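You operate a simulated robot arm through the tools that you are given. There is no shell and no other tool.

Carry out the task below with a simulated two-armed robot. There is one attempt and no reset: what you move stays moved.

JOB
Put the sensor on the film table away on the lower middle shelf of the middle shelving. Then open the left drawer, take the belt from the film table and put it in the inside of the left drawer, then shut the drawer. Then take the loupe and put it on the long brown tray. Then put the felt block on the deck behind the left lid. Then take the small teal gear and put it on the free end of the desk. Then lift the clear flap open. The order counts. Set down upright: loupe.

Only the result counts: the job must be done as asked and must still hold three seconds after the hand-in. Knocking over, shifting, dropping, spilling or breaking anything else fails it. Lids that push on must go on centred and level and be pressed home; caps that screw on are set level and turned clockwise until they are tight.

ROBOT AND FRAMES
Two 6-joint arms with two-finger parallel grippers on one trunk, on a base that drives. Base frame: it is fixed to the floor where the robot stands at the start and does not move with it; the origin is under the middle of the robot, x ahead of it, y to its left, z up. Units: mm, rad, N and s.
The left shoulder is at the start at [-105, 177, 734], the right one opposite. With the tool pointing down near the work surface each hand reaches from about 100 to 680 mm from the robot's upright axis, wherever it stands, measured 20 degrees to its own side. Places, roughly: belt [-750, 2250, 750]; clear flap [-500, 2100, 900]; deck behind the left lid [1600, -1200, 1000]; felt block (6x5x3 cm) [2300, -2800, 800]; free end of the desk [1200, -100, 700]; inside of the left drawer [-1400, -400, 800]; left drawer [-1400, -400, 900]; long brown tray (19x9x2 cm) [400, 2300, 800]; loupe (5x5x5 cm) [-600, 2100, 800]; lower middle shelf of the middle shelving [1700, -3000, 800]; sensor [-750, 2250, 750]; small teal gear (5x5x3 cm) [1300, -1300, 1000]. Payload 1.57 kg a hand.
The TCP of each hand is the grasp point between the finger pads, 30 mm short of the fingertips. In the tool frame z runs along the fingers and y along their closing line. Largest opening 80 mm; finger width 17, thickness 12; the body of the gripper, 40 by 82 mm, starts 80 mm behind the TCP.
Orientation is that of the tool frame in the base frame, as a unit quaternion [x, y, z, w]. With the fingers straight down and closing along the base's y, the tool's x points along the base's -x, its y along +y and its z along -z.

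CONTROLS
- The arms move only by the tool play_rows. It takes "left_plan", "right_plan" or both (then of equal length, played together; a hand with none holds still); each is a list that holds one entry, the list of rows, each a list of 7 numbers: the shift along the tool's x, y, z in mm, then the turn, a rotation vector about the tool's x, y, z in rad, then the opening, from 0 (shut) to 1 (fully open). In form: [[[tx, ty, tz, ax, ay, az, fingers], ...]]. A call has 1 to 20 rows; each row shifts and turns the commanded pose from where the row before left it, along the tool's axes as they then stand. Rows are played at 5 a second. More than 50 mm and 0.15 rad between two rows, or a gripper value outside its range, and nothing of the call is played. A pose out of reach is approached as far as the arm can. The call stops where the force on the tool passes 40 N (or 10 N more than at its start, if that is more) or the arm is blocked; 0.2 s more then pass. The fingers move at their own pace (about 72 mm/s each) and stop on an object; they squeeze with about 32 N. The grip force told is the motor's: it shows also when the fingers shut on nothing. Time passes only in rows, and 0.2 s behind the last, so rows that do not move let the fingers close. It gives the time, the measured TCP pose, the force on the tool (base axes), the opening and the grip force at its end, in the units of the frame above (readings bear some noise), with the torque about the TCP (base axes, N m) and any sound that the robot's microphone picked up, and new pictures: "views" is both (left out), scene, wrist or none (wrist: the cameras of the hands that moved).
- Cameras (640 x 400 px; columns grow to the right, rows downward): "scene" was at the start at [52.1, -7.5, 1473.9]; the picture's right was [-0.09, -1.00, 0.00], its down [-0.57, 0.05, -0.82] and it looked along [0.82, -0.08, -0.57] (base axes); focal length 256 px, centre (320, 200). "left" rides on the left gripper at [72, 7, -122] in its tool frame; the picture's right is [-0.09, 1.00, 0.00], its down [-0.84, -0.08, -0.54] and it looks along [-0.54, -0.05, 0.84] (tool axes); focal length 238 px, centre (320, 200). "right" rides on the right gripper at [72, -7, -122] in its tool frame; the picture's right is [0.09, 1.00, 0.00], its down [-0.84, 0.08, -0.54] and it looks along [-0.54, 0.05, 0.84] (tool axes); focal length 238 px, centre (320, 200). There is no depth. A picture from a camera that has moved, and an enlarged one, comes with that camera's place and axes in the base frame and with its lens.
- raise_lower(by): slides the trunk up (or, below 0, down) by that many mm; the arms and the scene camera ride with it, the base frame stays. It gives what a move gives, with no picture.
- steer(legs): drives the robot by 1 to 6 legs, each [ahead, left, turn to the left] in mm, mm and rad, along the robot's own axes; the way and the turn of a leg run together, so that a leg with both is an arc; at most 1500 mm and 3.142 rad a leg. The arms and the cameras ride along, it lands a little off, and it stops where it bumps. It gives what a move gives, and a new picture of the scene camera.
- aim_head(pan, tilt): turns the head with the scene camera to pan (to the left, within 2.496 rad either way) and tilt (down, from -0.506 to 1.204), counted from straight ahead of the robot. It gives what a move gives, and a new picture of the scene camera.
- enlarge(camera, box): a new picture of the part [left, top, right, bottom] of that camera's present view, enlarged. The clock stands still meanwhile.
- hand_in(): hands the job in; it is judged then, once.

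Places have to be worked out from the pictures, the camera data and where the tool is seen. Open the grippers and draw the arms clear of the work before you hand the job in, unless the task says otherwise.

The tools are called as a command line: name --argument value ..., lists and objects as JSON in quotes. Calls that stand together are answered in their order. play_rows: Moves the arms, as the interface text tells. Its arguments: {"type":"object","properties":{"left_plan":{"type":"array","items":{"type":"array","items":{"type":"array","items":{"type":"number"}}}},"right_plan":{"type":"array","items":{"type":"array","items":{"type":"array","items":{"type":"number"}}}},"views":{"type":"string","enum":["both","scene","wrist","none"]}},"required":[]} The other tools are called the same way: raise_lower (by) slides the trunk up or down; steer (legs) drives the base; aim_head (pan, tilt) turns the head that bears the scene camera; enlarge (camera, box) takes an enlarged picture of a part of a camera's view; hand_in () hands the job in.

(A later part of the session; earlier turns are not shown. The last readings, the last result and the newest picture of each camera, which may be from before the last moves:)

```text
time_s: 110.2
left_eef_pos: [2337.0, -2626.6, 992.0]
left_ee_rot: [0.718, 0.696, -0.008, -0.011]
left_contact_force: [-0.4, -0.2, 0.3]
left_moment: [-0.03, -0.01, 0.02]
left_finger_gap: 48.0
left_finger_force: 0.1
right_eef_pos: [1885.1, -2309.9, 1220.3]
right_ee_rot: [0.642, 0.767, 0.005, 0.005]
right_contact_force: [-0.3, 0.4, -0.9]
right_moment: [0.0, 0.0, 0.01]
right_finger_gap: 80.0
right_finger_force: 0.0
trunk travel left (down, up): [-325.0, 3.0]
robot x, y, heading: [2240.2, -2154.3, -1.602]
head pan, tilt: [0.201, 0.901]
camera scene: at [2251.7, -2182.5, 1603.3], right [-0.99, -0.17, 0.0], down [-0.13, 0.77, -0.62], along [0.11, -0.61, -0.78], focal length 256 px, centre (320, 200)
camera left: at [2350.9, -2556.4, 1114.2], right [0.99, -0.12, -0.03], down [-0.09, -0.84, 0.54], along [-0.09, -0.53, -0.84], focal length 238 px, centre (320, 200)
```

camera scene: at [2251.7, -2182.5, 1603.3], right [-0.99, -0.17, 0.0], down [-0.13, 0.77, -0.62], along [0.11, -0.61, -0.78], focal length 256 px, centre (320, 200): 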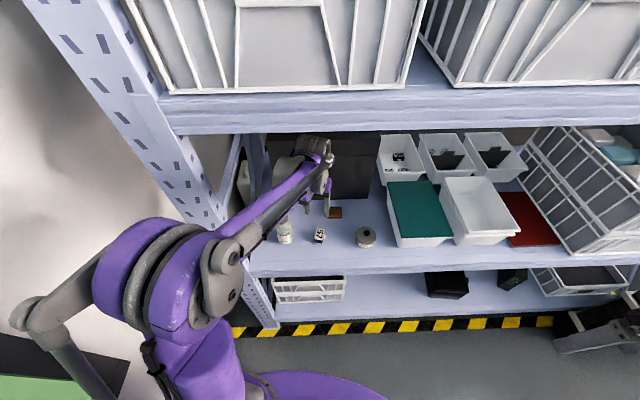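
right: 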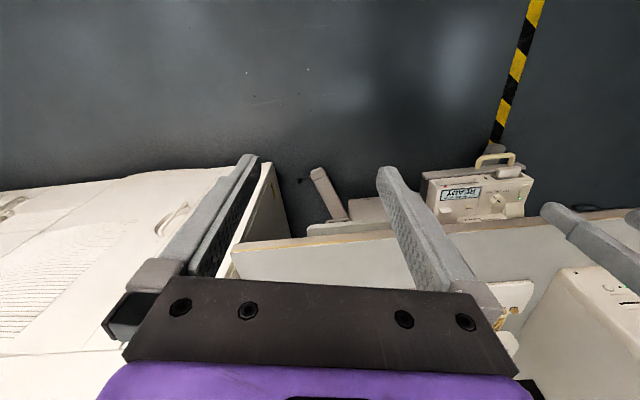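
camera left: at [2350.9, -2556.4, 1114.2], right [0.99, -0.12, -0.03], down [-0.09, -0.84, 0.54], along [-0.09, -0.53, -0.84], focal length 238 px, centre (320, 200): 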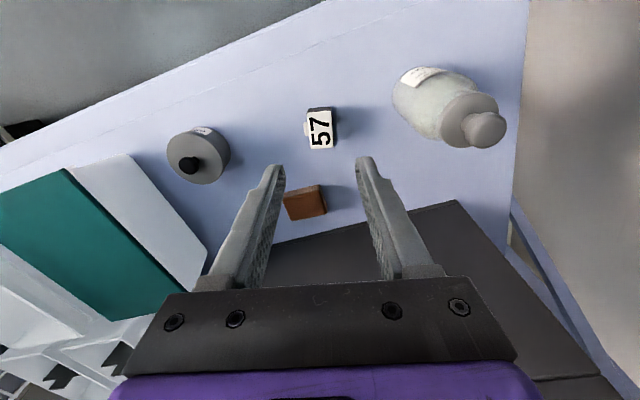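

Sensor is upright on the shelf. Now I retract the hand, turn back and drive out toward the drawer unit on the left bench.

play_rows --left_plan '[[[40, 0, 0, 0, 0, 0, 0.6], [40, 0, 0, 0, 0, 0, 0.6], [40, 0, 0, 0, 0, 0, 0.6], [40, 0, 0, 0, 0, 0, 0.6], [40, 0, 0, 0, 0, 0, 0.6], [40, 16, 0, 0, 0, 0, 0.6], [10, 45, 0, 0, 0, 0, 0.6]]]' --views "none"

steer --legs '[[0, 0, -1.3], [1020, 0, 0], [640, -203, 0]]'

```text
time_s: 111.8
left_eef_pos: [2405.6, -2381.6, 987.4]
left_ee_rot: [0.718, 0.696, -0.008, -0.012]
left_contact_force: [0.3, 0.4, -0.9]
left_moment: [0.01, -0.01, -0.01]
left_finger_gap: 48.0
left_finger_force: 0.0
right_eef_pos: [1884.7, -2310.1, 1219.9]
right_ee_rot: [0.641, 0.767, 0.004, 0.005]
right_contact_force: [-0.3, -0.2, 0.3]
right_moment: [0.03, -0.01, 0.01]
right_finger_gap: 80.3
right_finger_force: 0.0
trunk travel left (down, up): [-325.0, 3.0]
robot x, y, heading: [2237.6, -2150.9, -1.599]
head pan, tilt: [0.201, 0.901]
```

```text
time_s: 123.7
left_eef_pos: [388.4, -2578.8, 987.3]
left_ee_rot: [0.993, 0.121, 0.002, -0.014]
left_contact_force: [0.8, -0.5, 0.1]
left_moment: [0.01, -0.02, 0.02]
left_finger_gap: 47.9
left_finger_force: 0.1
right_eef_pos: [318.4, -2058.1, 1219.6]
right_ee_rot: [0.975, 0.222, 0.0, 0.007]
right_contact_force: [0.1, -0.1, 0.1]
right_moment: [0.0, 0.03, 0.01]
right_finger_gap: 80.1
right_finger_force: 0.0
trunk travel left (down, up): [-325.0, 3.0]
robot x, y, heading: [568.1, -2356.5, -2.9]
head pan, tilt: [0.201, 0.901]
camera scene: at [538.5, -2375.9, 1603.2], right [-0.43, 0.9, 0.0], down [0.71, 0.34, -0.62], along [-0.56, -0.27, -0.78], focal length 256 px, centre (320, 200)
```

scene: 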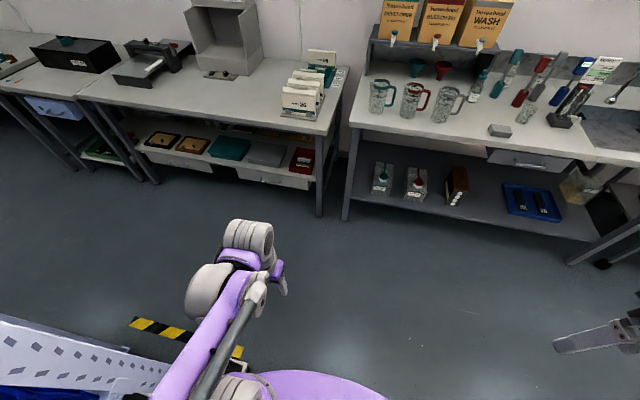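

steer --legs '[[161, -1057, 0], [161, -1057, 0]]'

aim_head --pan 0.0 --tilt 0.5

```text
time_s: 142.7
left_eef_pos: [-421.1, -571.2, 988.5]
left_ee_rot: [0.994, 0.112, 0.001, -0.013]
left_contact_force: [0.1, 0.4, 0.6]
left_moment: [0.0, 0.01, -0.01]
left_finger_gap: 47.8
left_finger_force: 0.1
right_eef_pos: [-482.6, -48.6, 1220.6]
right_ee_rot: [0.977, 0.214, 0.001, 0.007]
right_contact_force: [-0.5, 0.8, 0.5]
right_moment: [0.02, -0.03, 0.01]
right_finger_gap: 80.0
right_finger_force: 0.0
trunk travel left (down, up): [-325.0, 3.0]
robot x, y, heading: [-243.1, -350.1, -2.919]
head pan, tilt: [0.201, 0.901]
camera scene: at [-268.0, -370.8, 1603.3], right [-0.41, 0.91, 0.0], down [0.71, 0.32, -0.62], along [-0.57, -0.26, -0.78], focal length 256 px, centre (320, 200)
```

scene: 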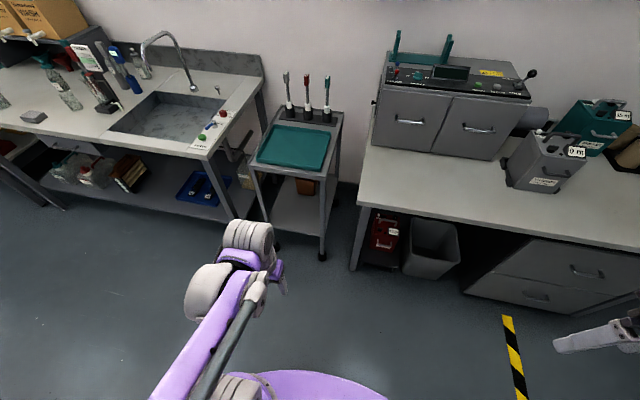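

```text
time_s: 143.5
left_eef_pos: [-421.5, -569.9, 987.6]
left_ee_rot: [0.994, 0.112, 0.001, -0.014]
left_contact_force: [0.7, 0.1, -0.1]
left_moment: [0.01, 0.02, -0.01]
left_finger_gap: 48.0
left_finger_force: 0.0
right_eef_pos: [-484.2, -49.5, 1221.1]
right_ee_rot: [0.977, 0.213, 0.002, 0.007]
right_contact_force: [0.6, 0.0, 0.1]
right_moment: [0.0, 0.02, 0.0]
right_finger_gap: 79.9
right_finger_force: 0.1
trunk travel left (down, up): [-325.0, 3.0]
robot x, y, heading: [-244.3, -351.8, -2.914]
head pan, tilt: [0.0, 0.499]
camera scene: at [-287.9, -360.0, 1637.1], right [-0.22, 0.97, 0.0], down [0.47, 0.11, -0.88], along [-0.86, -0.2, -0.48], focal length 256 px, centre (320, 200)
```

scene: 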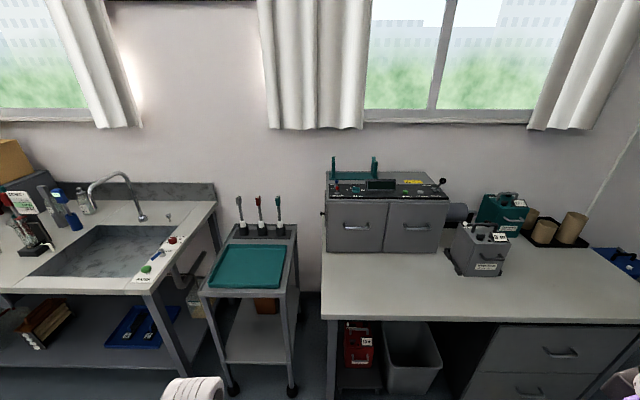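

The two-drawer unit is ahead; the left drawer's handle is at roughly (-1263,-414,975). Zoom to see the handle's form.

enlarge --camera "scene" --box '[310, 150, 470, 260]'

```text
3.64 times, centred on (390, 205) of scene
camera zoom: at [-287.9, -360.0, 1637.1], right [-0.22, 0.97, 0.0], down [0.47, 0.11, -0.88], along [-0.86, -0.2, -0.48], focal length 929 px, centre (66, 182)
```

zoom: 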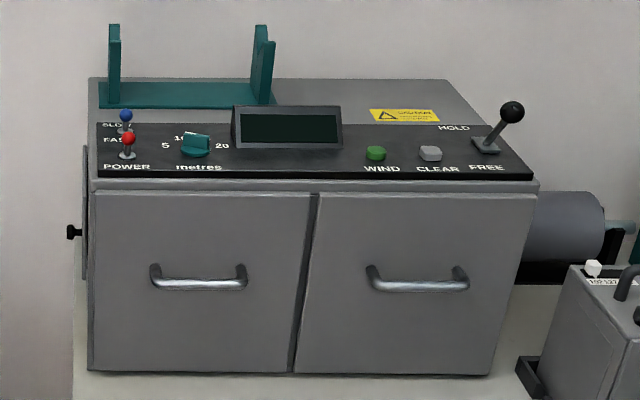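

The handle is a bar standing off the face, so I'll hook it with the fingers pointing down, closing fore-and-aft. First I drive closer so that the handle is ahead-left at about 600 mm.

steer --legs '[[200, -290, 0], [200, 0, 0]]'

aim_head --pan 0.25 --tilt 0.75

```text
time_s: 147.9
left_eef_pos: [-872.1, -373.1, 987.7]
left_ee_rot: [0.994, 0.108, 0.001, -0.014]
left_contact_force: [0.6, -0.3, 0.4]
left_moment: [0.01, 0.03, 0.02]
left_finger_gap: 47.9
left_finger_force: 0.1
right_eef_pos: [-929.5, 148.8, 1219.9]
right_ee_rot: [0.978, 0.209, 0.001, 0.008]
right_contact_force: [0.2, 0.2, -0.4]
right_moment: [0.02, -0.02, 0.02]
right_finger_gap: 80.0
right_finger_force: 0.0
trunk travel left (down, up): [-325.0, 3.0]
robot x, y, heading: [-690.3, -153.7, -2.923]
head pan, tilt: [0.0, 0.499]
camera scene: at [-736.5, -164.2, 1636.9], right [-0.22, 0.98, 0.0], down [0.47, 0.1, -0.88], along [-0.86, -0.19, -0.48], focal length 256 px, centre (320, 200)
```

scene: 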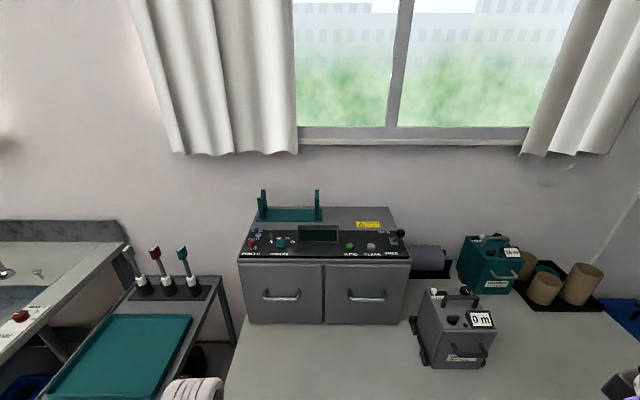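

```text
time_s: 148.6
left_eef_pos: [-871.6, -374.1, 989.0]
left_ee_rot: [0.994, 0.108, 0.001, -0.014]
left_contact_force: [0.6, -0.2, -0.4]
left_moment: [0.01, -0.01, -0.03]
left_finger_gap: 47.9
left_finger_force: 0.1
right_eef_pos: [-929.6, 147.8, 1220.7]
right_ee_rot: [0.978, 0.21, 0.0, 0.006]
right_contact_force: [-0.3, -0.7, -0.4]
right_moment: [0.0, -0.01, 0.02]
right_finger_gap: 80.0
right_finger_force: 0.2
trunk travel left (down, up): [-325.0, 3.0]
robot x, y, heading: [-689.9, -154.8, -2.926]
head pan, tilt: [0.25, 0.75]
camera scene: at [-722.7, -182.1, 1615.3], right [-0.45, 0.89, 0.0], down [0.61, 0.31, -0.73], along [-0.65, -0.33, -0.68], focal length 256 px, centre (320, 200)
```

scene: 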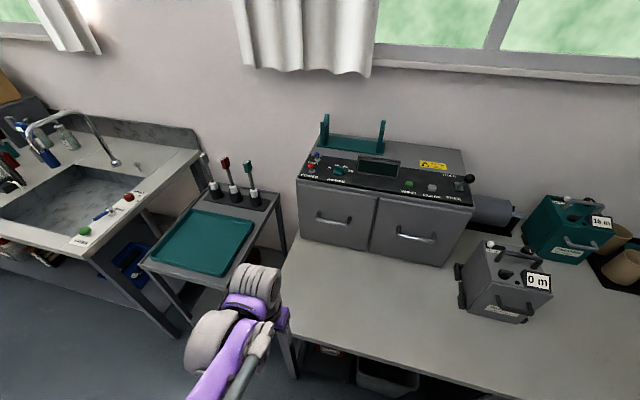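

The left handle triangulates to about (-1286,-418,957), i.e. 638 mm ahead and 131 mm left. I turn the left hand by 90° about its axis so the fingers close fore-and-aft.

play_rows --left_plan '[[[0, 0, -20, 0, 0, -0.143, 1], [0, 0, -20, 0, 0, -0.143, 1], [0, 0, -20, 0, 0, -0.143, 1], [0, 0, 0, 0, 0, -0.143, 1], [0, 0, 0, 0, 0, -0.143, 1], [0, 0, 0, 0, 0, -0.143, 1], [0, 0, 0, 0, 0, -0.143, 1], [0, 0, 0, 0, 0, -0.143, 1], [0, 0, 0, 0, 0, -0.143, 1], [0, 0, 0, 0, 0, -0.143, 1], [0, 0, 0, 0, 0, -0.141, 1]]]' --views "both"

```text
time_s: 151.0
left_eef_pos: [-870.6, -375.9, 1048.6]
left_ee_rot: [0.626, 0.78, 0.011, -0.01]
left_contact_force: [-0.2, -0.1, 1.1]
left_moment: [-0.01, 0.03, 0.02]
left_finger_gap: 80.2
left_finger_force: 0.0
right_eef_pos: [-929.8, 148.2, 1219.8]
right_ee_rot: [0.978, 0.21, 0.001, 0.006]
right_contact_force: [0.3, -0.4, 1.0]
right_moment: [0.02, -0.02, 0.01]
right_finger_gap: 79.9
right_finger_force: 0.0
trunk travel left (down, up): [-325.0, 3.0]
robot x, y, heading: [-692.6, -154.7, -2.924]
head pan, tilt: [0.25, 0.75]
camera scene: at [-722.4, -182.1, 1615.2], right [-0.45, 0.89, 0.0], down [0.61, 0.31, -0.73], along [-0.65, -0.33, -0.68], focal length 256 px, centre (320, 200)
camera left: at [-880.1, -307.5, 1171.3], right [0.99, 0.13, 0.0], down [0.11, -0.85, 0.52], along [0.07, -0.51, -0.86], focal length 238 px, centre (320, 200)
```

scene: 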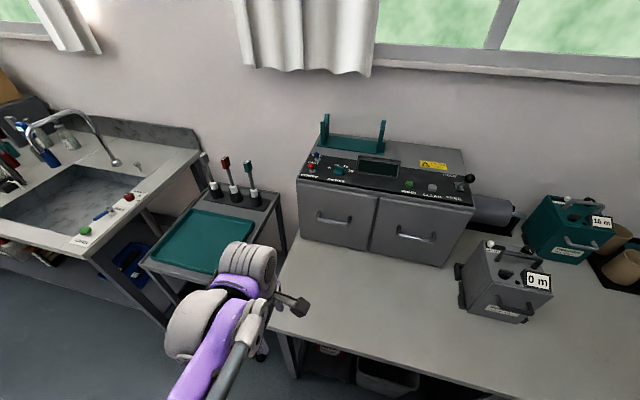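
left: 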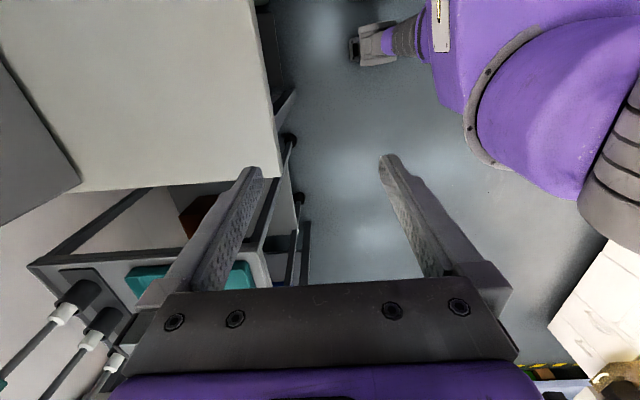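

Yaw is right now. I bring the hand in front of the handle with a 20° backward lean and look with the wrist camera from the side.

play_rows --left_plan '[[[6.7, -46.3, 5.4, 0, 0, 0, 0.5], [6.7, -46.3, 5.4, 0, 0, 0, 0.5], [6.7, -46.3, 5.4, 0, 0, 0, 0.5], [6.7, -46.3, 5.4, 0, 0, 0, 0.5], [6.7, -46.3, 5.4, 0, 0, 0, 0.5], [6.7, -46.3, 5.4, 0, 0, 0, 0.5], [6.7, -46.3, 5.4, 0, 0, 0, 0.5], [0, 0, 0, 0.117, 0, 0, 0.35], [0, 0, 0, 0.117, 0, 0, 0.35], [0, 0, 0, 0.117, 0, 0, 0.35]]]' --views "both"

```text
time_s: 153.2
left_eef_pos: [-1199.9, -396.8, 1009.6]
left_ee_rot: [0.616, 0.768, -0.127, -0.119]
left_contact_force: [-0.4, -0.1, -0.1]
left_moment: [0.01, -0.01, -0.03]
left_finger_gap: 27.9
left_finger_force: 0.0
right_eef_pos: [-930.1, 148.2, 1220.0]
right_ee_rot: [0.978, 0.209, 0.0, 0.008]
right_contact_force: [0.4, -0.1, 0.0]
right_moment: [0.02, 0.04, 0.0]
right_finger_gap: 80.0
right_finger_force: 0.1
trunk travel left (down, up): [-325.0, 3.0]
robot x, y, heading: [-696.6, -152.9, -2.923]
head pan, tilt: [0.25, 0.75]
camera scene: at [-722.0, -182.0, 1615.2], right [-0.45, 0.89, 0.0], down [0.61, 0.31, -0.73], along [-0.65, -0.33, -0.68], focal length 256 px, centre (320, 200)
camera left: at [-1166.2, -320.1, 1123.6], right [0.93, 0.12, -0.34], down [0.29, -0.81, 0.51], along [-0.21, -0.58, -0.79], focal length 238 px, centre (320, 200)
```

scene: 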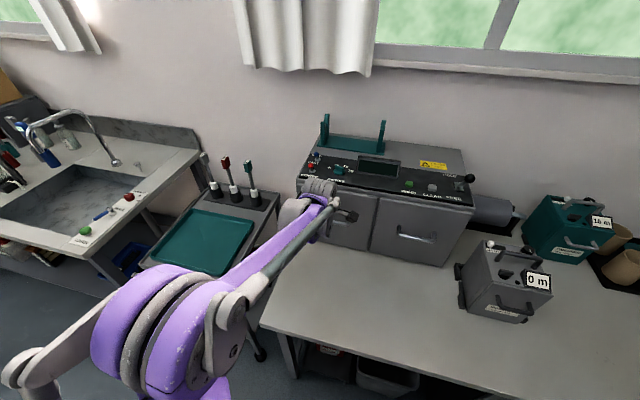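
left: 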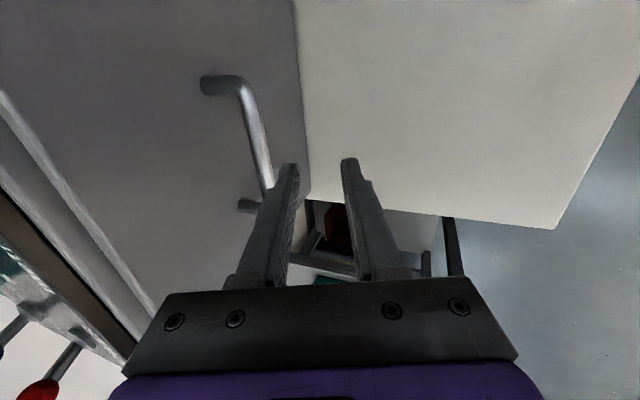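

The side view shows the bar standing about 39 mm off the face. I move forward so the bar is between the finger lines, still above it, and check.

play_rows --left_plan '[[[0, -23, 0, 0, 0, 0, 0.35], [0, -23, 0, 0, 0, 0, 0.35], [0, 0, 20, 0, 0, 0, 0.35]]]' --views "both"

```text
time_s: 154.0
left_eef_pos: [-1246.5, -409.0, 1007.3]
left_ee_rot: [0.616, 0.769, -0.126, -0.118]
left_contact_force: [0.7, -0.1, -0.3]
left_moment: [-0.02, 0.01, 0.01]
left_finger_gap: 27.9
left_finger_force: 0.0
right_eef_pos: [-930.0, 148.4, 1220.1]
right_ee_rot: [0.978, 0.21, 0.001, 0.006]
right_contact_force: [0.5, -0.1, 0.9]
right_moment: [0.0, -0.02, 0.0]
right_finger_gap: 80.1
right_finger_force: 0.1
trunk travel left (down, up): [-325.0, 3.0]
robot x, y, heading: [-690.4, -157.8, -2.923]
head pan, tilt: [0.25, 0.75]
camera scene: at [-722.7, -182.2, 1615.2], right [-0.45, 0.89, 0.0], down [0.61, 0.31, -0.73], along [-0.65, -0.33, -0.68], focal length 256 px, centre (320, 200)
camera left: at [-1214.8, -332.0, 1121.3], right [0.93, 0.12, -0.34], down [0.29, -0.81, 0.51], along [-0.21, -0.58, -0.79], focal length 238 px, centre (320, 200)
```

scene: 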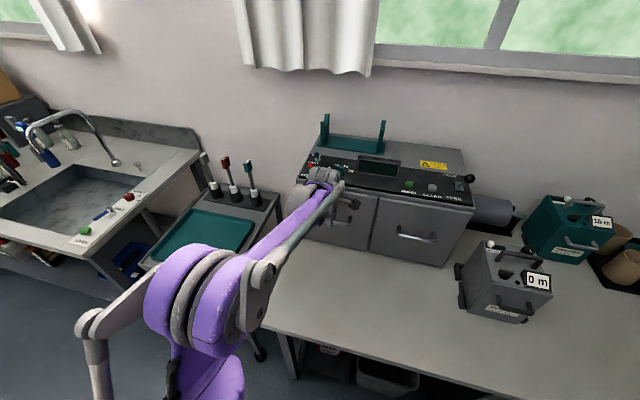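
left: 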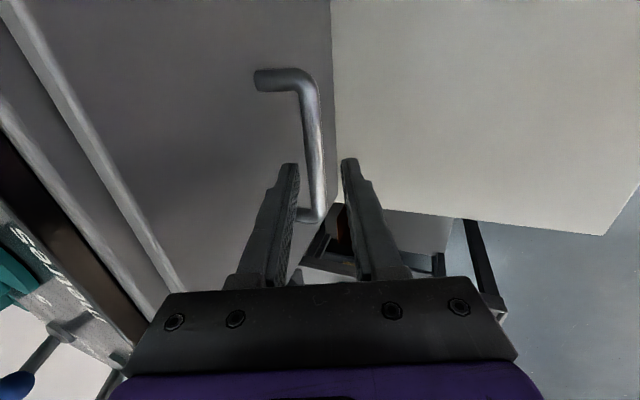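

The bar lies between the finger lines. I slide down along the fingers to straddle it, then close.

play_rows --left_plan '[[[0, 0, 12, 0, 0, 0, 0.35], [0, 0, 12, 0, 0, 0, 0.35], [0, 0, 10, 0, 0, 0, 0.35], [0, 0, 0, 0, 0, 0, 0.1], [0, 0, 0, 0, 0, 0, 0.0]]]' --views "wrist"

```text
time_s: 155.2
left_eef_pos: [-1258.9, -410.9, 976.3]
left_ee_rot: [0.616, 0.768, -0.126, -0.119]
left_contact_force: [-4.5, -1.2, 5.9]
left_moment: [-0.05, 0.12, -0.43]
left_finger_gap: 13.6
left_finger_force: 29.8
right_eef_pos: [-929.8, 147.7, 1220.6]
right_ee_rot: [0.978, 0.21, 0.001, 0.007]
right_contact_force: [0.1, -0.1, 0.6]
right_moment: [-0.02, -0.01, 0.01]
right_finger_gap: 80.1
right_finger_force: 0.0
trunk travel left (down, up): [-325.0, 3.0]
robot x, y, heading: [-688.2, -156.0, -2.919]
head pan, tilt: [0.25, 0.75]
camera left: at [-1226.5, -333.1, 1089.9], right [0.93, 0.12, -0.34], down [0.29, -0.81, 0.51], along [-0.21, -0.58, -0.79], focal length 238 px, centre (320, 200)
```

left: 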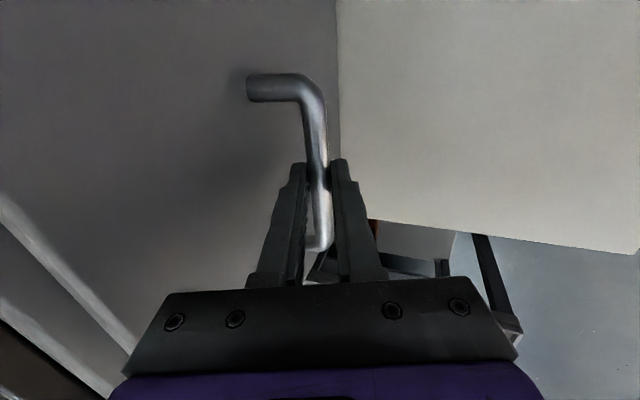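

Gripped (gap 13.6). Pull straight back.

play_rows --left_plan '[[[0, 14, -5.1, 0, 0, 0, 0], [0, 28.2, -10.3, 0, 0, 0, 0], [0, 28.2, -10.3, 0, 0, 0, 0], [0, 28.2, -10.3, 0, 0, 0, 0], [0, 28.2, -10.3, 0, 0, 0, 0], [0, 28.2, -10.3, 0, 0, 0, 0]]]' --views "both"

```text
time_s: 156.6
left_eef_pos: [-1095.2, -374.4, 975.1]
left_ee_rot: [0.615, 0.77, -0.126, -0.119]
left_contact_force: [2.9, -12.1, 26.7]
left_moment: [-0.43, 0.04, -0.43]
left_finger_gap: 13.8
left_finger_force: 31.2
right_eef_pos: [-927.6, 146.3, 1221.1]
right_ee_rot: [0.978, 0.209, 0.0, 0.006]
right_contact_force: [0.6, -0.5, -0.5]
right_moment: [-0.01, 0.02, -0.02]
right_finger_gap: 80.4
right_finger_force: 0.1
trunk travel left (down, up): [-325.0, 3.0]
robot x, y, heading: [-688.7, -158.0, -2.919]
head pan, tilt: [0.25, 0.75]
camera scene: at [-719.0, -183.0, 1615.2], right [-0.45, 0.89, 0.0], down [0.61, 0.31, -0.73], along [-0.65, -0.33, -0.68], focal length 256 px, centre (320, 200)
camera left: at [-1063.0, -297.8, 1089.0], right [0.93, 0.12, -0.34], down [0.29, -0.81, 0.51], along [-0.21, -0.58, -0.79], focal length 238 px, centre (320, 200)
```

scene: 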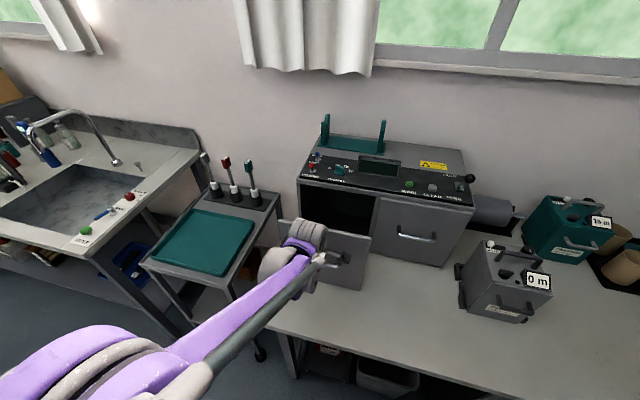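
left: 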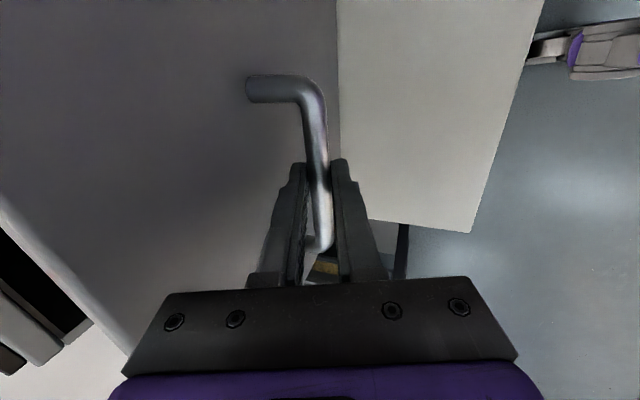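

Drawer is open ~165 mm. I relieve the vertical load and pull a little more.

play_rows --left_plan '[[[0, 13, -9, 0, 0, 0, 0], [0, 18, -7, 0, 0, 0, 0], [0, 18, -7, 0, 0, 0, 0]]]' --views "scene"

enlarge --camera "scene" --box '[260, 140, 420, 300]'

```text
time_s: 157.4
left_eef_pos: [-1043.7, -363.8, 979.8]
left_ee_rot: [0.616, 0.769, -0.123, -0.118]
left_contact_force: [2.7, -4.4, -28.9]
left_moment: [-0.16, -0.18, -0.5]
left_finger_gap: 14.0
left_finger_force: 30.2
right_eef_pos: [-930.3, 147.2, 1219.3]
right_ee_rot: [0.978, 0.21, 0.0, 0.008]
right_contact_force: [-0.3, 0.4, -0.8]
right_moment: [0.02, -0.03, 0.01]
right_finger_gap: 80.1
right_finger_force: 0.1
trunk travel left (down, up): [-325.0, 3.0]
robot x, y, heading: [-689.9, -151.9, -2.922]
head pan, tilt: [0.25, 0.75]
camera scene: at [-723.3, -183.5, 1614.9], right [-0.45, 0.89, 0.0], down [0.61, 0.31, -0.73], along [-0.65, -0.33, -0.68], focal length 256 px, centre (320, 200)
```

scene: 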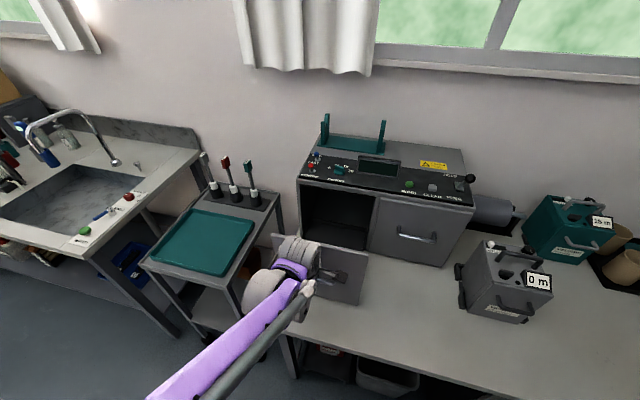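

```text
2.50 times, centred on (340, 220) of scene
camera zoom: at [-723.3, -183.5, 1614.9], right [-0.45, 0.89, 0.0], down [0.61, 0.31, -0.73], along [-0.65, -0.33, -0.68], focal length 639 px, centre (270, 150)
```

zoom: 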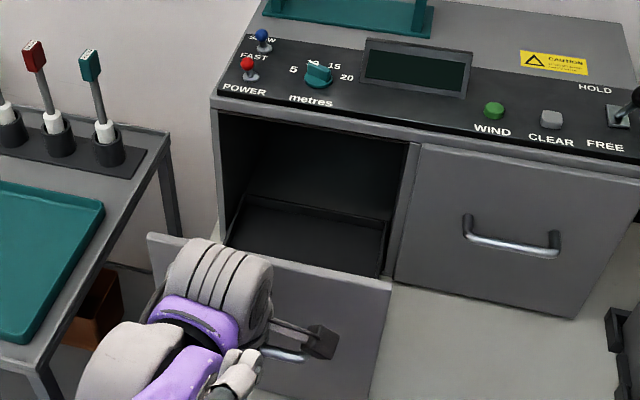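

The drawer is open ~220 mm, showing a tray inside. I release the handle and lift the fingers clear.

play_rows --left_plan '[[[0, 0, 3, 0, 0, 0, 0.1], [0, 0, 0, 0, 0, 0, 0.4], [0, 0, 0, 0, 0, 0, 0.4], [0, 0, -25, 0, 0, 0, 0.4], [0, 0, -45, 0, 0, 0, 0.4], [0, 20, -40, 0, 0, 0, 0.4], [0, 0, 0, -0.117, 0, 0, 0.4], [0, 0, 0, -0.117, 0, 0, 0.4], [0, 0, 0, -0.117, 0, 0, 0.4]]]' --views "both"

```text
time_s: 159.4
left_eef_pos: [-990.3, -355.2, 1075.1]
left_ee_rot: [0.627, 0.779, 0.012, -0.009]
left_contact_force: [0.0, -0.2, -0.3]
left_moment: [0.0, -0.03, 0.01]
left_finger_gap: 31.9
left_finger_force: 0.0
right_eef_pos: [-930.3, 147.3, 1220.3]
right_ee_rot: [0.978, 0.209, 0.001, 0.007]
right_contact_force: [0.0, 0.7, 0.0]
right_moment: [0.01, 0.01, 0.0]
right_finger_gap: 80.1
right_finger_force: 0.1
trunk travel left (down, up): [-325.0, 3.0]
robot x, y, heading: [-693.6, -156.2, -2.927]
head pan, tilt: [0.25, 0.75]
camera scene: at [-723.1, -182.1, 1615.2], right [-0.45, 0.89, 0.0], down [0.61, 0.31, -0.73], along [-0.65, -0.33, -0.68], focal length 256 px, centre (320, 200)
camera left: at [-999.7, -286.6, 1198.9], right [0.99, 0.12, 0.0], down [0.1, -0.85, 0.52], along [0.07, -0.51, -0.86], focal length 238 px, centre (320, 200)
```

scene: 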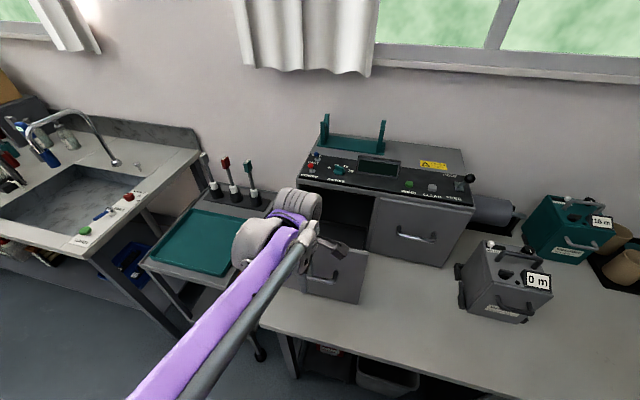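
left: 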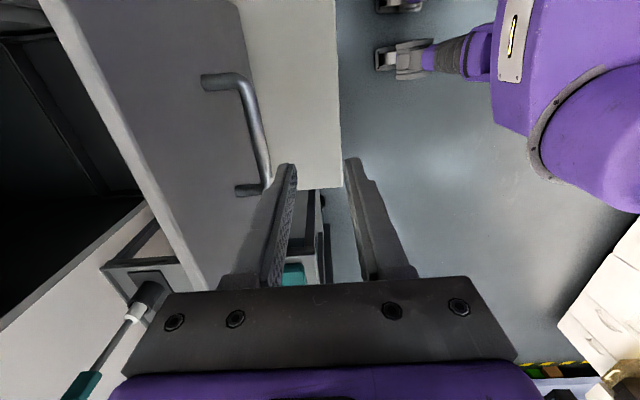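

Drawer open. Now I retract the hand, restore its yaw, and drive back to the film table for the belt.

play_rows --left_plan '[[[0, 45, -5, 0, 0, 0, 0.6], [0, 45, 0, 0, 0, 0, 0.6], [0, 45, 0, 0, 0, 0, 0.6], [0, 0, 0, 0, 0, 0.143, 0.6], [0, 0, 0, 0, 0, 0.143, 0.6], [0, 0, 0, 0, 0, 0.143, 0.6], [0, 0, 0, 0, 0, 0.143, 0.6], [0, 0, 0, 0, 0, 0.143, 0.6], [0, 0, 0, 0, 0, 0.143, 0.6], [0, 0, 0, 0, 0, 0.143, 0.6], [0, 0, 0, 0, 0, 0.143, 0.6], [0, 0, 0, 0, 0, 0.143, 0.6], [0, 0, 0, 0, 0, 0.143, 0.6], [0, 0, 0, 0, 0, 0.141, 0.6]]]' --views "none"

steer --legs '[[-300, 0, 0], [0, 0, -1.58], [1430, -294, 0]]'

aim_head --pan 0.2 --tilt 0.9

```text
time_s: 162.4
left_eef_pos: [-861.0, -324.6, 1079.8]
left_ee_rot: [0.994, 0.106, 0.002, -0.015]
left_contact_force: [0.3, -0.3, -0.3]
left_moment: [0.01, 0.0, -0.03]
left_finger_gap: 47.9
left_finger_force: 0.2
right_eef_pos: [-929.5, 147.5, 1220.5]
right_ee_rot: [0.978, 0.209, 0.0, 0.007]
right_contact_force: [-0.7, 0.2, 0.6]
right_moment: [0.02, -0.03, 0.02]
right_finger_gap: 80.1
right_finger_force: 0.1
trunk travel left (down, up): [-325.0, 3.0]
robot x, y, heading: [-691.6, -156.9, -2.923]
head pan, tilt: [0.25, 0.75]
```

```text
time_s: 175.0
left_eef_pos: [-649.8, 1509.7, 1080.4]
left_ee_rot: [0.793, -0.609, 0.011, -0.01]
left_contact_force: [0.3, 0.0, 0.3]
left_moment: [0.01, -0.02, 0.0]
left_finger_gap: 47.9
left_finger_force: 0.1
right_eef_pos: [-179.7, 1602.2, 1220.7]
right_ee_rot: [0.852, -0.523, -0.004, 0.006]
right_contact_force: [-0.1, 0.6, -0.3]
right_moment: [0.0, -0.01, -0.01]
right_finger_gap: 80.1
right_finger_force: 0.1
trunk travel left (down, up): [-325.0, 3.0]
robot x, y, heading: [-471.0, 1351.6, 1.836]
head pan, tilt: [0.25, 0.75]
camera scene: at [-499.6, 1381.7, 1615.1], right [0.87, 0.49, 0.0], down [0.34, -0.59, -0.73], along [-0.36, 0.64, -0.68], focal length 256 px, centre (320, 200)
```

scene: 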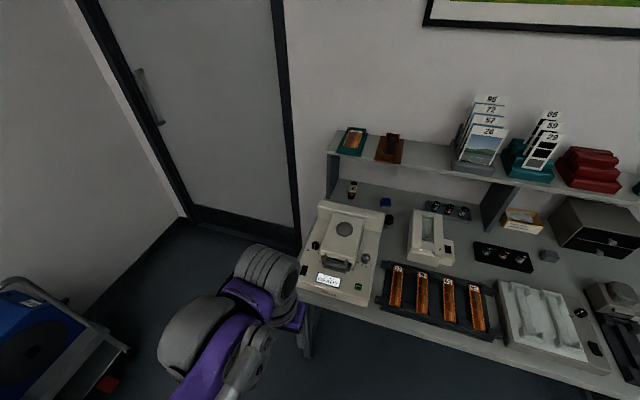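

```text
time_s: 175.7
left_eef_pos: [-649.0, 1510.8, 1079.4]
left_ee_rot: [0.793, -0.608, 0.011, -0.01]
left_contact_force: [0.5, 0.2, 0.4]
left_moment: [-0.01, 0.03, -0.01]
left_finger_gap: 48.1
left_finger_force: 0.0
right_eef_pos: [-179.3, 1601.6, 1220.4]
right_ee_rot: [0.852, -0.523, -0.004, 0.006]
right_contact_force: [0.0, -0.5, -0.4]
right_moment: [-0.02, 0.02, 0.02]
right_finger_gap: 79.9
right_finger_force: 0.2
trunk travel left (down, up): [-325.0, 3.0]
robot x, y, heading: [-469.9, 1349.7, 1.841]
head pan, tilt: [0.201, 0.901]
camera scene: at [-492.8, 1377.3, 1603.3], right [0.89, 0.45, 0.0], down [0.35, -0.7, -0.62], along [-0.28, 0.56, -0.78], focal length 256 px, centre (320, 200)
```

scene: 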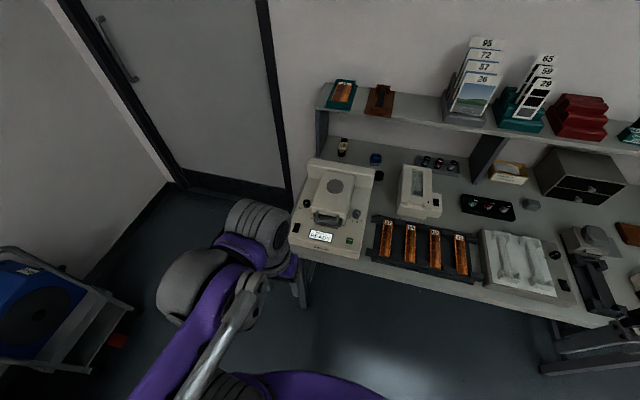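

I move on with a rightward offset so the base might pass between the table legs, and see how far it goes.

steer --legs '[[100, -75, -0.05], [200, 0, 0]]'

```text
time_s: 178.3
left_eef_pos: [-634.8, 1826.6, 1080.7]
left_ee_rot: [0.778, -0.628, 0.01, -0.009]
left_contact_force: [1.2, 0.2, -0.2]
left_moment: [0.0, -0.01, -0.01]
left_finger_gap: 48.1
left_finger_force: 0.0
right_eef_pos: [-160.8, 1896.4, 1220.4]
right_ee_rot: [0.839, -0.544, -0.004, 0.005]
right_contact_force: [0.5, 0.0, 0.8]
right_moment: [0.01, 0.01, 0.03]
right_finger_gap: 80.2
right_finger_force: 0.0
trunk travel left (down, up): [-325.0, 3.0]
robot x, y, heading: [-463.7, 1659.3, 1.789]
head pan, tilt: [0.201, 0.901]
camera scene: at [-484.5, 1686.6, 1603.0], right [0.91, 0.41, 0.0], down [0.32, -0.72, -0.62], along [-0.25, 0.57, -0.78], focal length 256 px, centre (320, 200)
```

scene: 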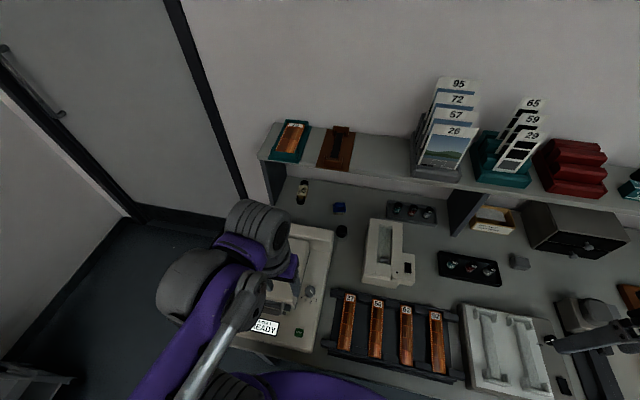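

The base slid under the table: I'm at about 71 mm from its edge, so the belt is 660 mm ahead, 215 mm left. I pitch the left hand 0.7 rad forward and bring it to a pre-grasp place in front of the belt, under the shelf edge.

play_rows --left_plan '[[[0, 0, 0, 0, -0.14, 0, 0.8], [0, 0, 0, 0, -0.14, 0, 0.8], [0, 0, 0, 0, -0.14, 0, 0.8], [0, 0, 0, 0, -0.14, 0, 0.8], [0, 0, 0, 0, -0.14, 0, 0.8], [30.6, 0, 36.4, 0, 0, 0, 0.8], [30.6, 0, 36.4, 0, 0, 0, 0.8], [-32, 9.4, 27, 0, 0, 0, 0.8], [-32, 9.4, 27, 0, 0, 0, 0.8], [-32, 9.4, 27, 0, 0, 0, 0.8], [-32, 9.4, 27, 0, 0, 0, 0.8], [-32, 9.4, 27, 0, 0, 0, 0.8], [-32, 9.4, 27, 0, 0, 0, 0.8], [-32, 9.4, 27, 0, 0, 0, 0.8]]]' --views "both"

```text
time_s: 181.3
left_eef_pos: [-744.2, 2167.3, 983.0]
left_ee_rot: [0.735, -0.586, -0.256, -0.224]
left_contact_force: [1.0, 0.5, 0.3]
left_moment: [-0.01, 0.0, 0.01]
left_finger_gap: 64.0
left_finger_force: 0.0
left hand out of reach, approached as far as the arm can: row 3, 4, 5
right_eef_pos: [-161.8, 1897.6, 1218.9]
right_ee_rot: [0.839, -0.544, -0.004, 0.005]
right_contact_force: [0.7, 1.4, 0.4]
right_moment: [0.02, 0.01, 0.01]
right_finger_gap: 79.7
right_finger_force: 0.0
trunk travel left (down, up): [-325.0, 3.0]
robot x, y, heading: [-463.0, 1657.3, 1.788]
head pan, tilt: [0.201, 0.901]
camera scene: at [-485.4, 1688.8, 1603.3], right [0.91, 0.41, 0.0], down [0.32, -0.72, -0.62], along [-0.25, 0.57, -0.78], focal length 256 px, centre (320, 200)
camera left: at [-723.9, 2035.4, 1030.2], right [-0.99, -0.14, 0.03], down [-0.01, 0.3, 0.95], along [-0.14, 0.94, -0.3], focal length 238 px, centre (320, 200)
```

scene: 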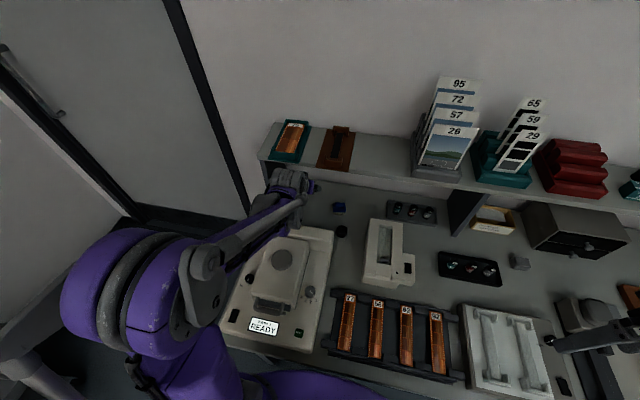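
left: 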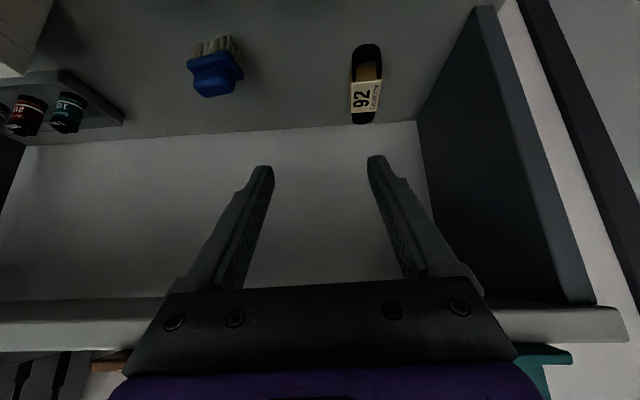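

The belt is well seen: sleeve centre about (-819,2259), axis pointing 106°. I move to the pre-grasp line and yaw the tool to match.

play_rows --left_plan '[[[15, 25.3, 26.2, 0, 0, 0, 0.8], [15, 25.3, 26.2, 0, 0, 0, 0.8], [0, 0, 0, -0.064, -0.003, -0.077, 0.8]]]' --views "both"

```text
time_s: 182.1
left_eef_pos: [-792.2, 2164.4, 922.1]
left_ee_rot: [0.764, -0.548, -0.268, -0.21]
left_contact_force: [1.0, -0.9, -0.2]
left_moment: [-0.01, 0.02, 0.01]
left_finger_gap: 64.0
left_finger_force: 0.1
right_eef_pos: [-160.1, 1896.9, 1220.2]
right_ee_rot: [0.839, -0.544, -0.005, 0.006]
right_contact_force: [0.1, -0.4, 0.1]
right_moment: [-0.02, 0.0, -0.01]
right_finger_gap: 79.9
right_finger_force: 0.0
trunk travel left (down, up): [-325.0, 3.0]
robot x, y, heading: [-464.2, 1660.2, 1.786]
head pan, tilt: [0.201, 0.901]
camera scene: at [-483.5, 1686.8, 1603.3], right [0.91, 0.41, 0.0], down [0.32, -0.72, -0.62], along [-0.25, 0.57, -0.78], focal length 256 px, centre (320, 200)
camera left: at [-758.7, 2035.6, 969.0], right [-0.97, -0.24, 0.03], down [-0.04, 0.3, 0.95], along [-0.24, 0.92, -0.3], focal length 238 px, centre (320, 200)
```

scene: 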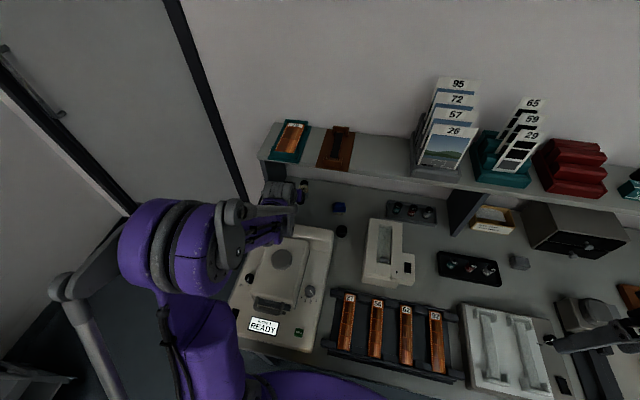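
left: 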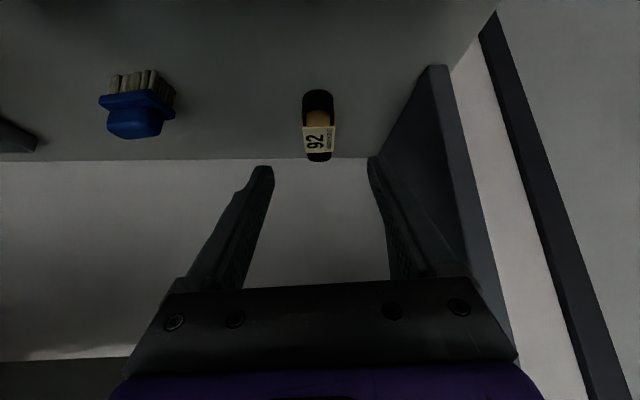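

Aligned. I advance 108 mm along the fingers and close on the belt's sleeve.

play_rows --left_plan '[[[0, 0, 36, 0, 0, 0, 0.8], [0, 0, 36, 0, 0, 0, 0.8], [0, 0, 26, 0, 0, 0, 0.8], [0, 0, 10, 0, 0, 0, 0.8], [0, 0, 0, 0, 0, 0, 0.8]]]' --views "wrist"

```text
time_s: 182.6
left_eef_pos: [-801.3, 2193.1, 888.6]
left_ee_rot: [0.764, -0.548, -0.267, -0.21]
left_contact_force: [3.9, -8.8, 63.1]
left_moment: [-8.24, -2.76, 0.19]
left_finger_gap: 63.9
left_finger_force: 0.0
right_eef_pos: [-159.7, 1895.0, 1221.2]
right_ee_rot: [0.84, -0.543, -0.006, 0.004]
right_contact_force: [-0.4, 1.1, 0.8]
right_moment: [-0.03, 0.01, 0.02]
right_finger_gap: 79.9
right_finger_force: 0.1
trunk travel left (down, up): [-325.0, 3.0]
robot x, y, heading: [-466.4, 1658.4, 1.787]
head pan, tilt: [0.201, 0.901]
stopped in row 2 (left hand): the force on the tool passed its limit at 130 N (the readings are from after the stop); the commanded pose is now the measured one
camera left: at [-766.0, 2064.2, 935.9], right [-0.97, -0.24, 0.03], down [-0.04, 0.3, 0.95], along [-0.24, 0.92, -0.3], focal length 238 px, centre (320, 200)
```

left: 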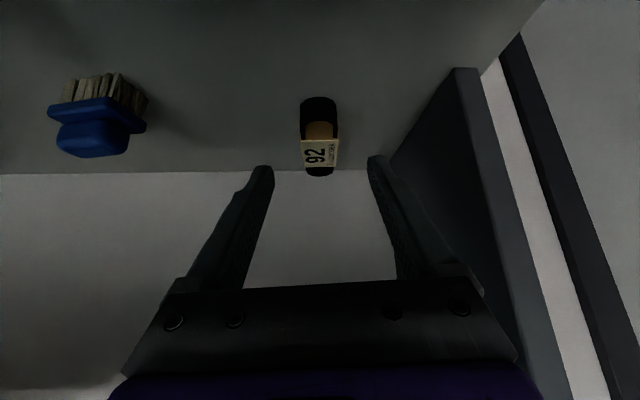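

The wrist camera's housing came down on the scanner's riser (contact point matches it). I back off along the fingers and will approach higher and farther in before lowering.

play_rows --left_plan '[[[0, 0, -20, 0, 0, 0, 0.8], [0, 0, -22, 0, 0, 0, 0.8]]]' --views "both"

enlarge --camera "scene" --box '[210, 170, 450, 370]'

```text
time_s: 183.2
left_eef_pos: [-792.6, 2168.6, 916.0]
left_ee_rot: [0.764, -0.549, -0.265, -0.209]
left_contact_force: [0.1, -0.7, 0.6]
left_moment: [-0.01, -0.02, 0.0]
left_finger_gap: 64.2
left_finger_force: 0.1
right_eef_pos: [-161.3, 1896.5, 1220.4]
right_ee_rot: [0.84, -0.543, -0.004, 0.006]
right_contact_force: [0.1, -0.1, 1.0]
right_moment: [0.0, 0.03, 0.02]
right_finger_gap: 80.1
right_finger_force: 0.0
trunk travel left (down, up): [-325.0, 3.0]
robot x, y, heading: [-463.8, 1659.1, 1.786]
head pan, tilt: [0.201, 0.901]
camera scene: at [-484.1, 1686.1, 1603.0], right [0.91, 0.41, 0.0], down [0.32, -0.72, -0.62], along [-0.25, 0.57, -0.78], focal length 256 px, centre (320, 200)
camera left: at [-759.2, 2040.0, 963.0], right [-0.97, -0.24, 0.03], down [-0.05, 0.3, 0.95], along [-0.24, 0.92, -0.3], focal length 238 px, centre (320, 200)
```

scene: 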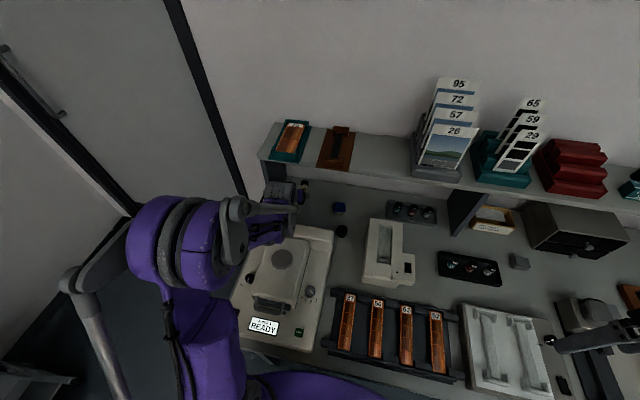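
left: 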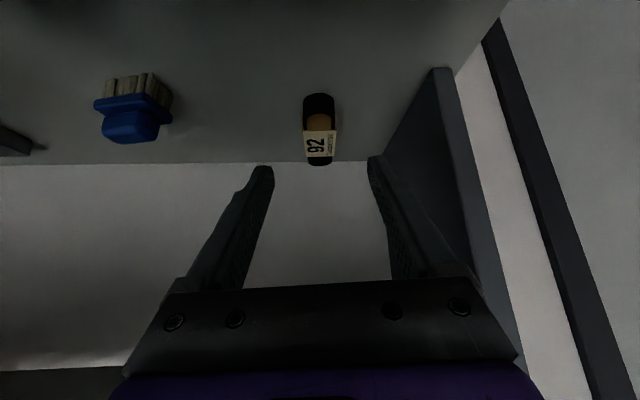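

```text
2.00 times, centred on (330, 270) of scene
camera zoom: at [-484.1, 1686.1, 1603.0], right [0.91, 0.41, 0.0], down [0.32, -0.72, -0.62], along [-0.25, 0.57, -0.78], focal length 511 px, centre (300, 60)
```

zoom: 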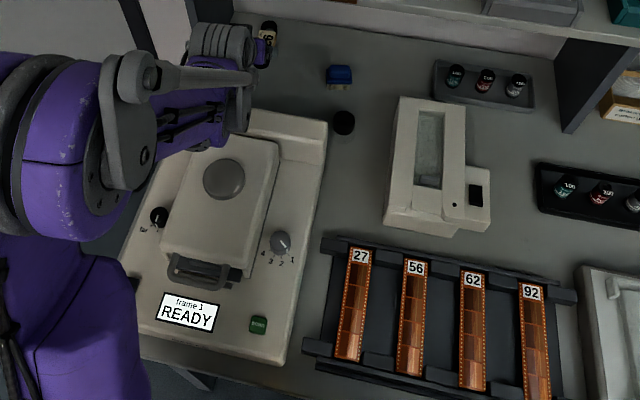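

Nothing has shifted. New path: forward and slightly up past the riser, then down behind it.

play_rows --left_plan '[[[-11.5, 0, 5.7, 0, 0, 0, 0.8], [-11.6, 0, 5.7, 0, 0, 0, 0.8], [-9.5, 0, 26.2, 0, 0, 0, 0.8], [7.3, 0, 13.5, 0, 0, 0, 0.8], [7.3, 0, 13.4, 0, 0, 0, 0.8]]]' --views "wrist"

```text
time_s: 184.4
left_eef_pos: [-811.5, 2223.3, 878.0]
left_ee_rot: [0.765, -0.548, -0.265, -0.209]
left_contact_force: [0.0, -0.3, -0.1]
left_moment: [-0.02, 0.03, -0.02]
left_finger_gap: 64.2
left_finger_force: 0.1
right_eef_pos: [-161.4, 1898.3, 1219.9]
right_ee_rot: [0.839, -0.543, -0.005, 0.006]
right_contact_force: [0.0, -0.2, -0.2]
right_moment: [0.0, 0.02, -0.01]
right_finger_gap: 79.9
right_finger_force: 0.1
trunk travel left (down, up): [-325.0, 3.0]
robot x, y, heading: [-462.8, 1661.5, 1.785]
head pan, tilt: [0.201, 0.901]
camera left: at [-777.3, 2094.5, 925.9], right [-0.97, -0.24, 0.03], down [-0.05, 0.3, 0.95], along [-0.24, 0.92, -0.3], focal length 238 px, centre (320, 200)
```

left: 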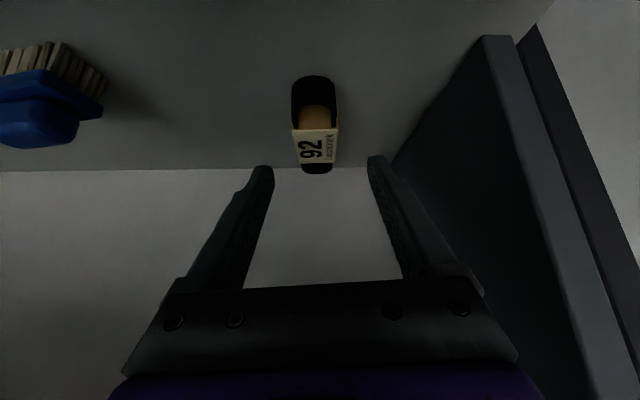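

play_rows --left_plan '[[[4.7, 0, 22.1, 0, 0, 0, 0.8], [4.7, 0, 22.1, 0, 0, 0, 0.8], [0, 0, 0, 0, 0, 0, 0.8]]]' --views "wrist"

```text
time_s: 185.2
left_eef_pos: [-817.4, 2243.8, 838.5]
left_ee_rot: [0.764, -0.549, -0.265, -0.209]
left_contact_force: [-0.8, 0.0, 0.5]
left_moment: [-0.03, -0.01, -0.01]
left_finger_gap: 64.2
left_finger_force: 0.1
right_eef_pos: [-162.3, 1897.8, 1220.7]
right_ee_rot: [0.84, -0.543, -0.005, 0.005]
right_contact_force: [-0.3, -0.4, 0.0]
right_moment: [0.02, -0.03, 0.02]
right_finger_gap: 80.2
right_finger_force: 0.1
trunk travel left (down, up): [-325.0, 3.0]
robot x, y, heading: [-465.4, 1663.4, 1.786]
head pan, tilt: [0.201, 0.901]
camera left: at [-782.6, 2113.6, 886.5], right [-0.97, -0.24, 0.03], down [-0.05, 0.3, 0.95], along [-0.24, 0.92, -0.3], focal length 238 px, centre (320, 200)
```

left: 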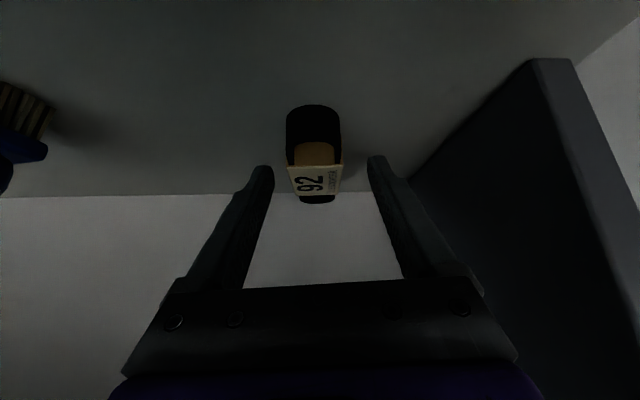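

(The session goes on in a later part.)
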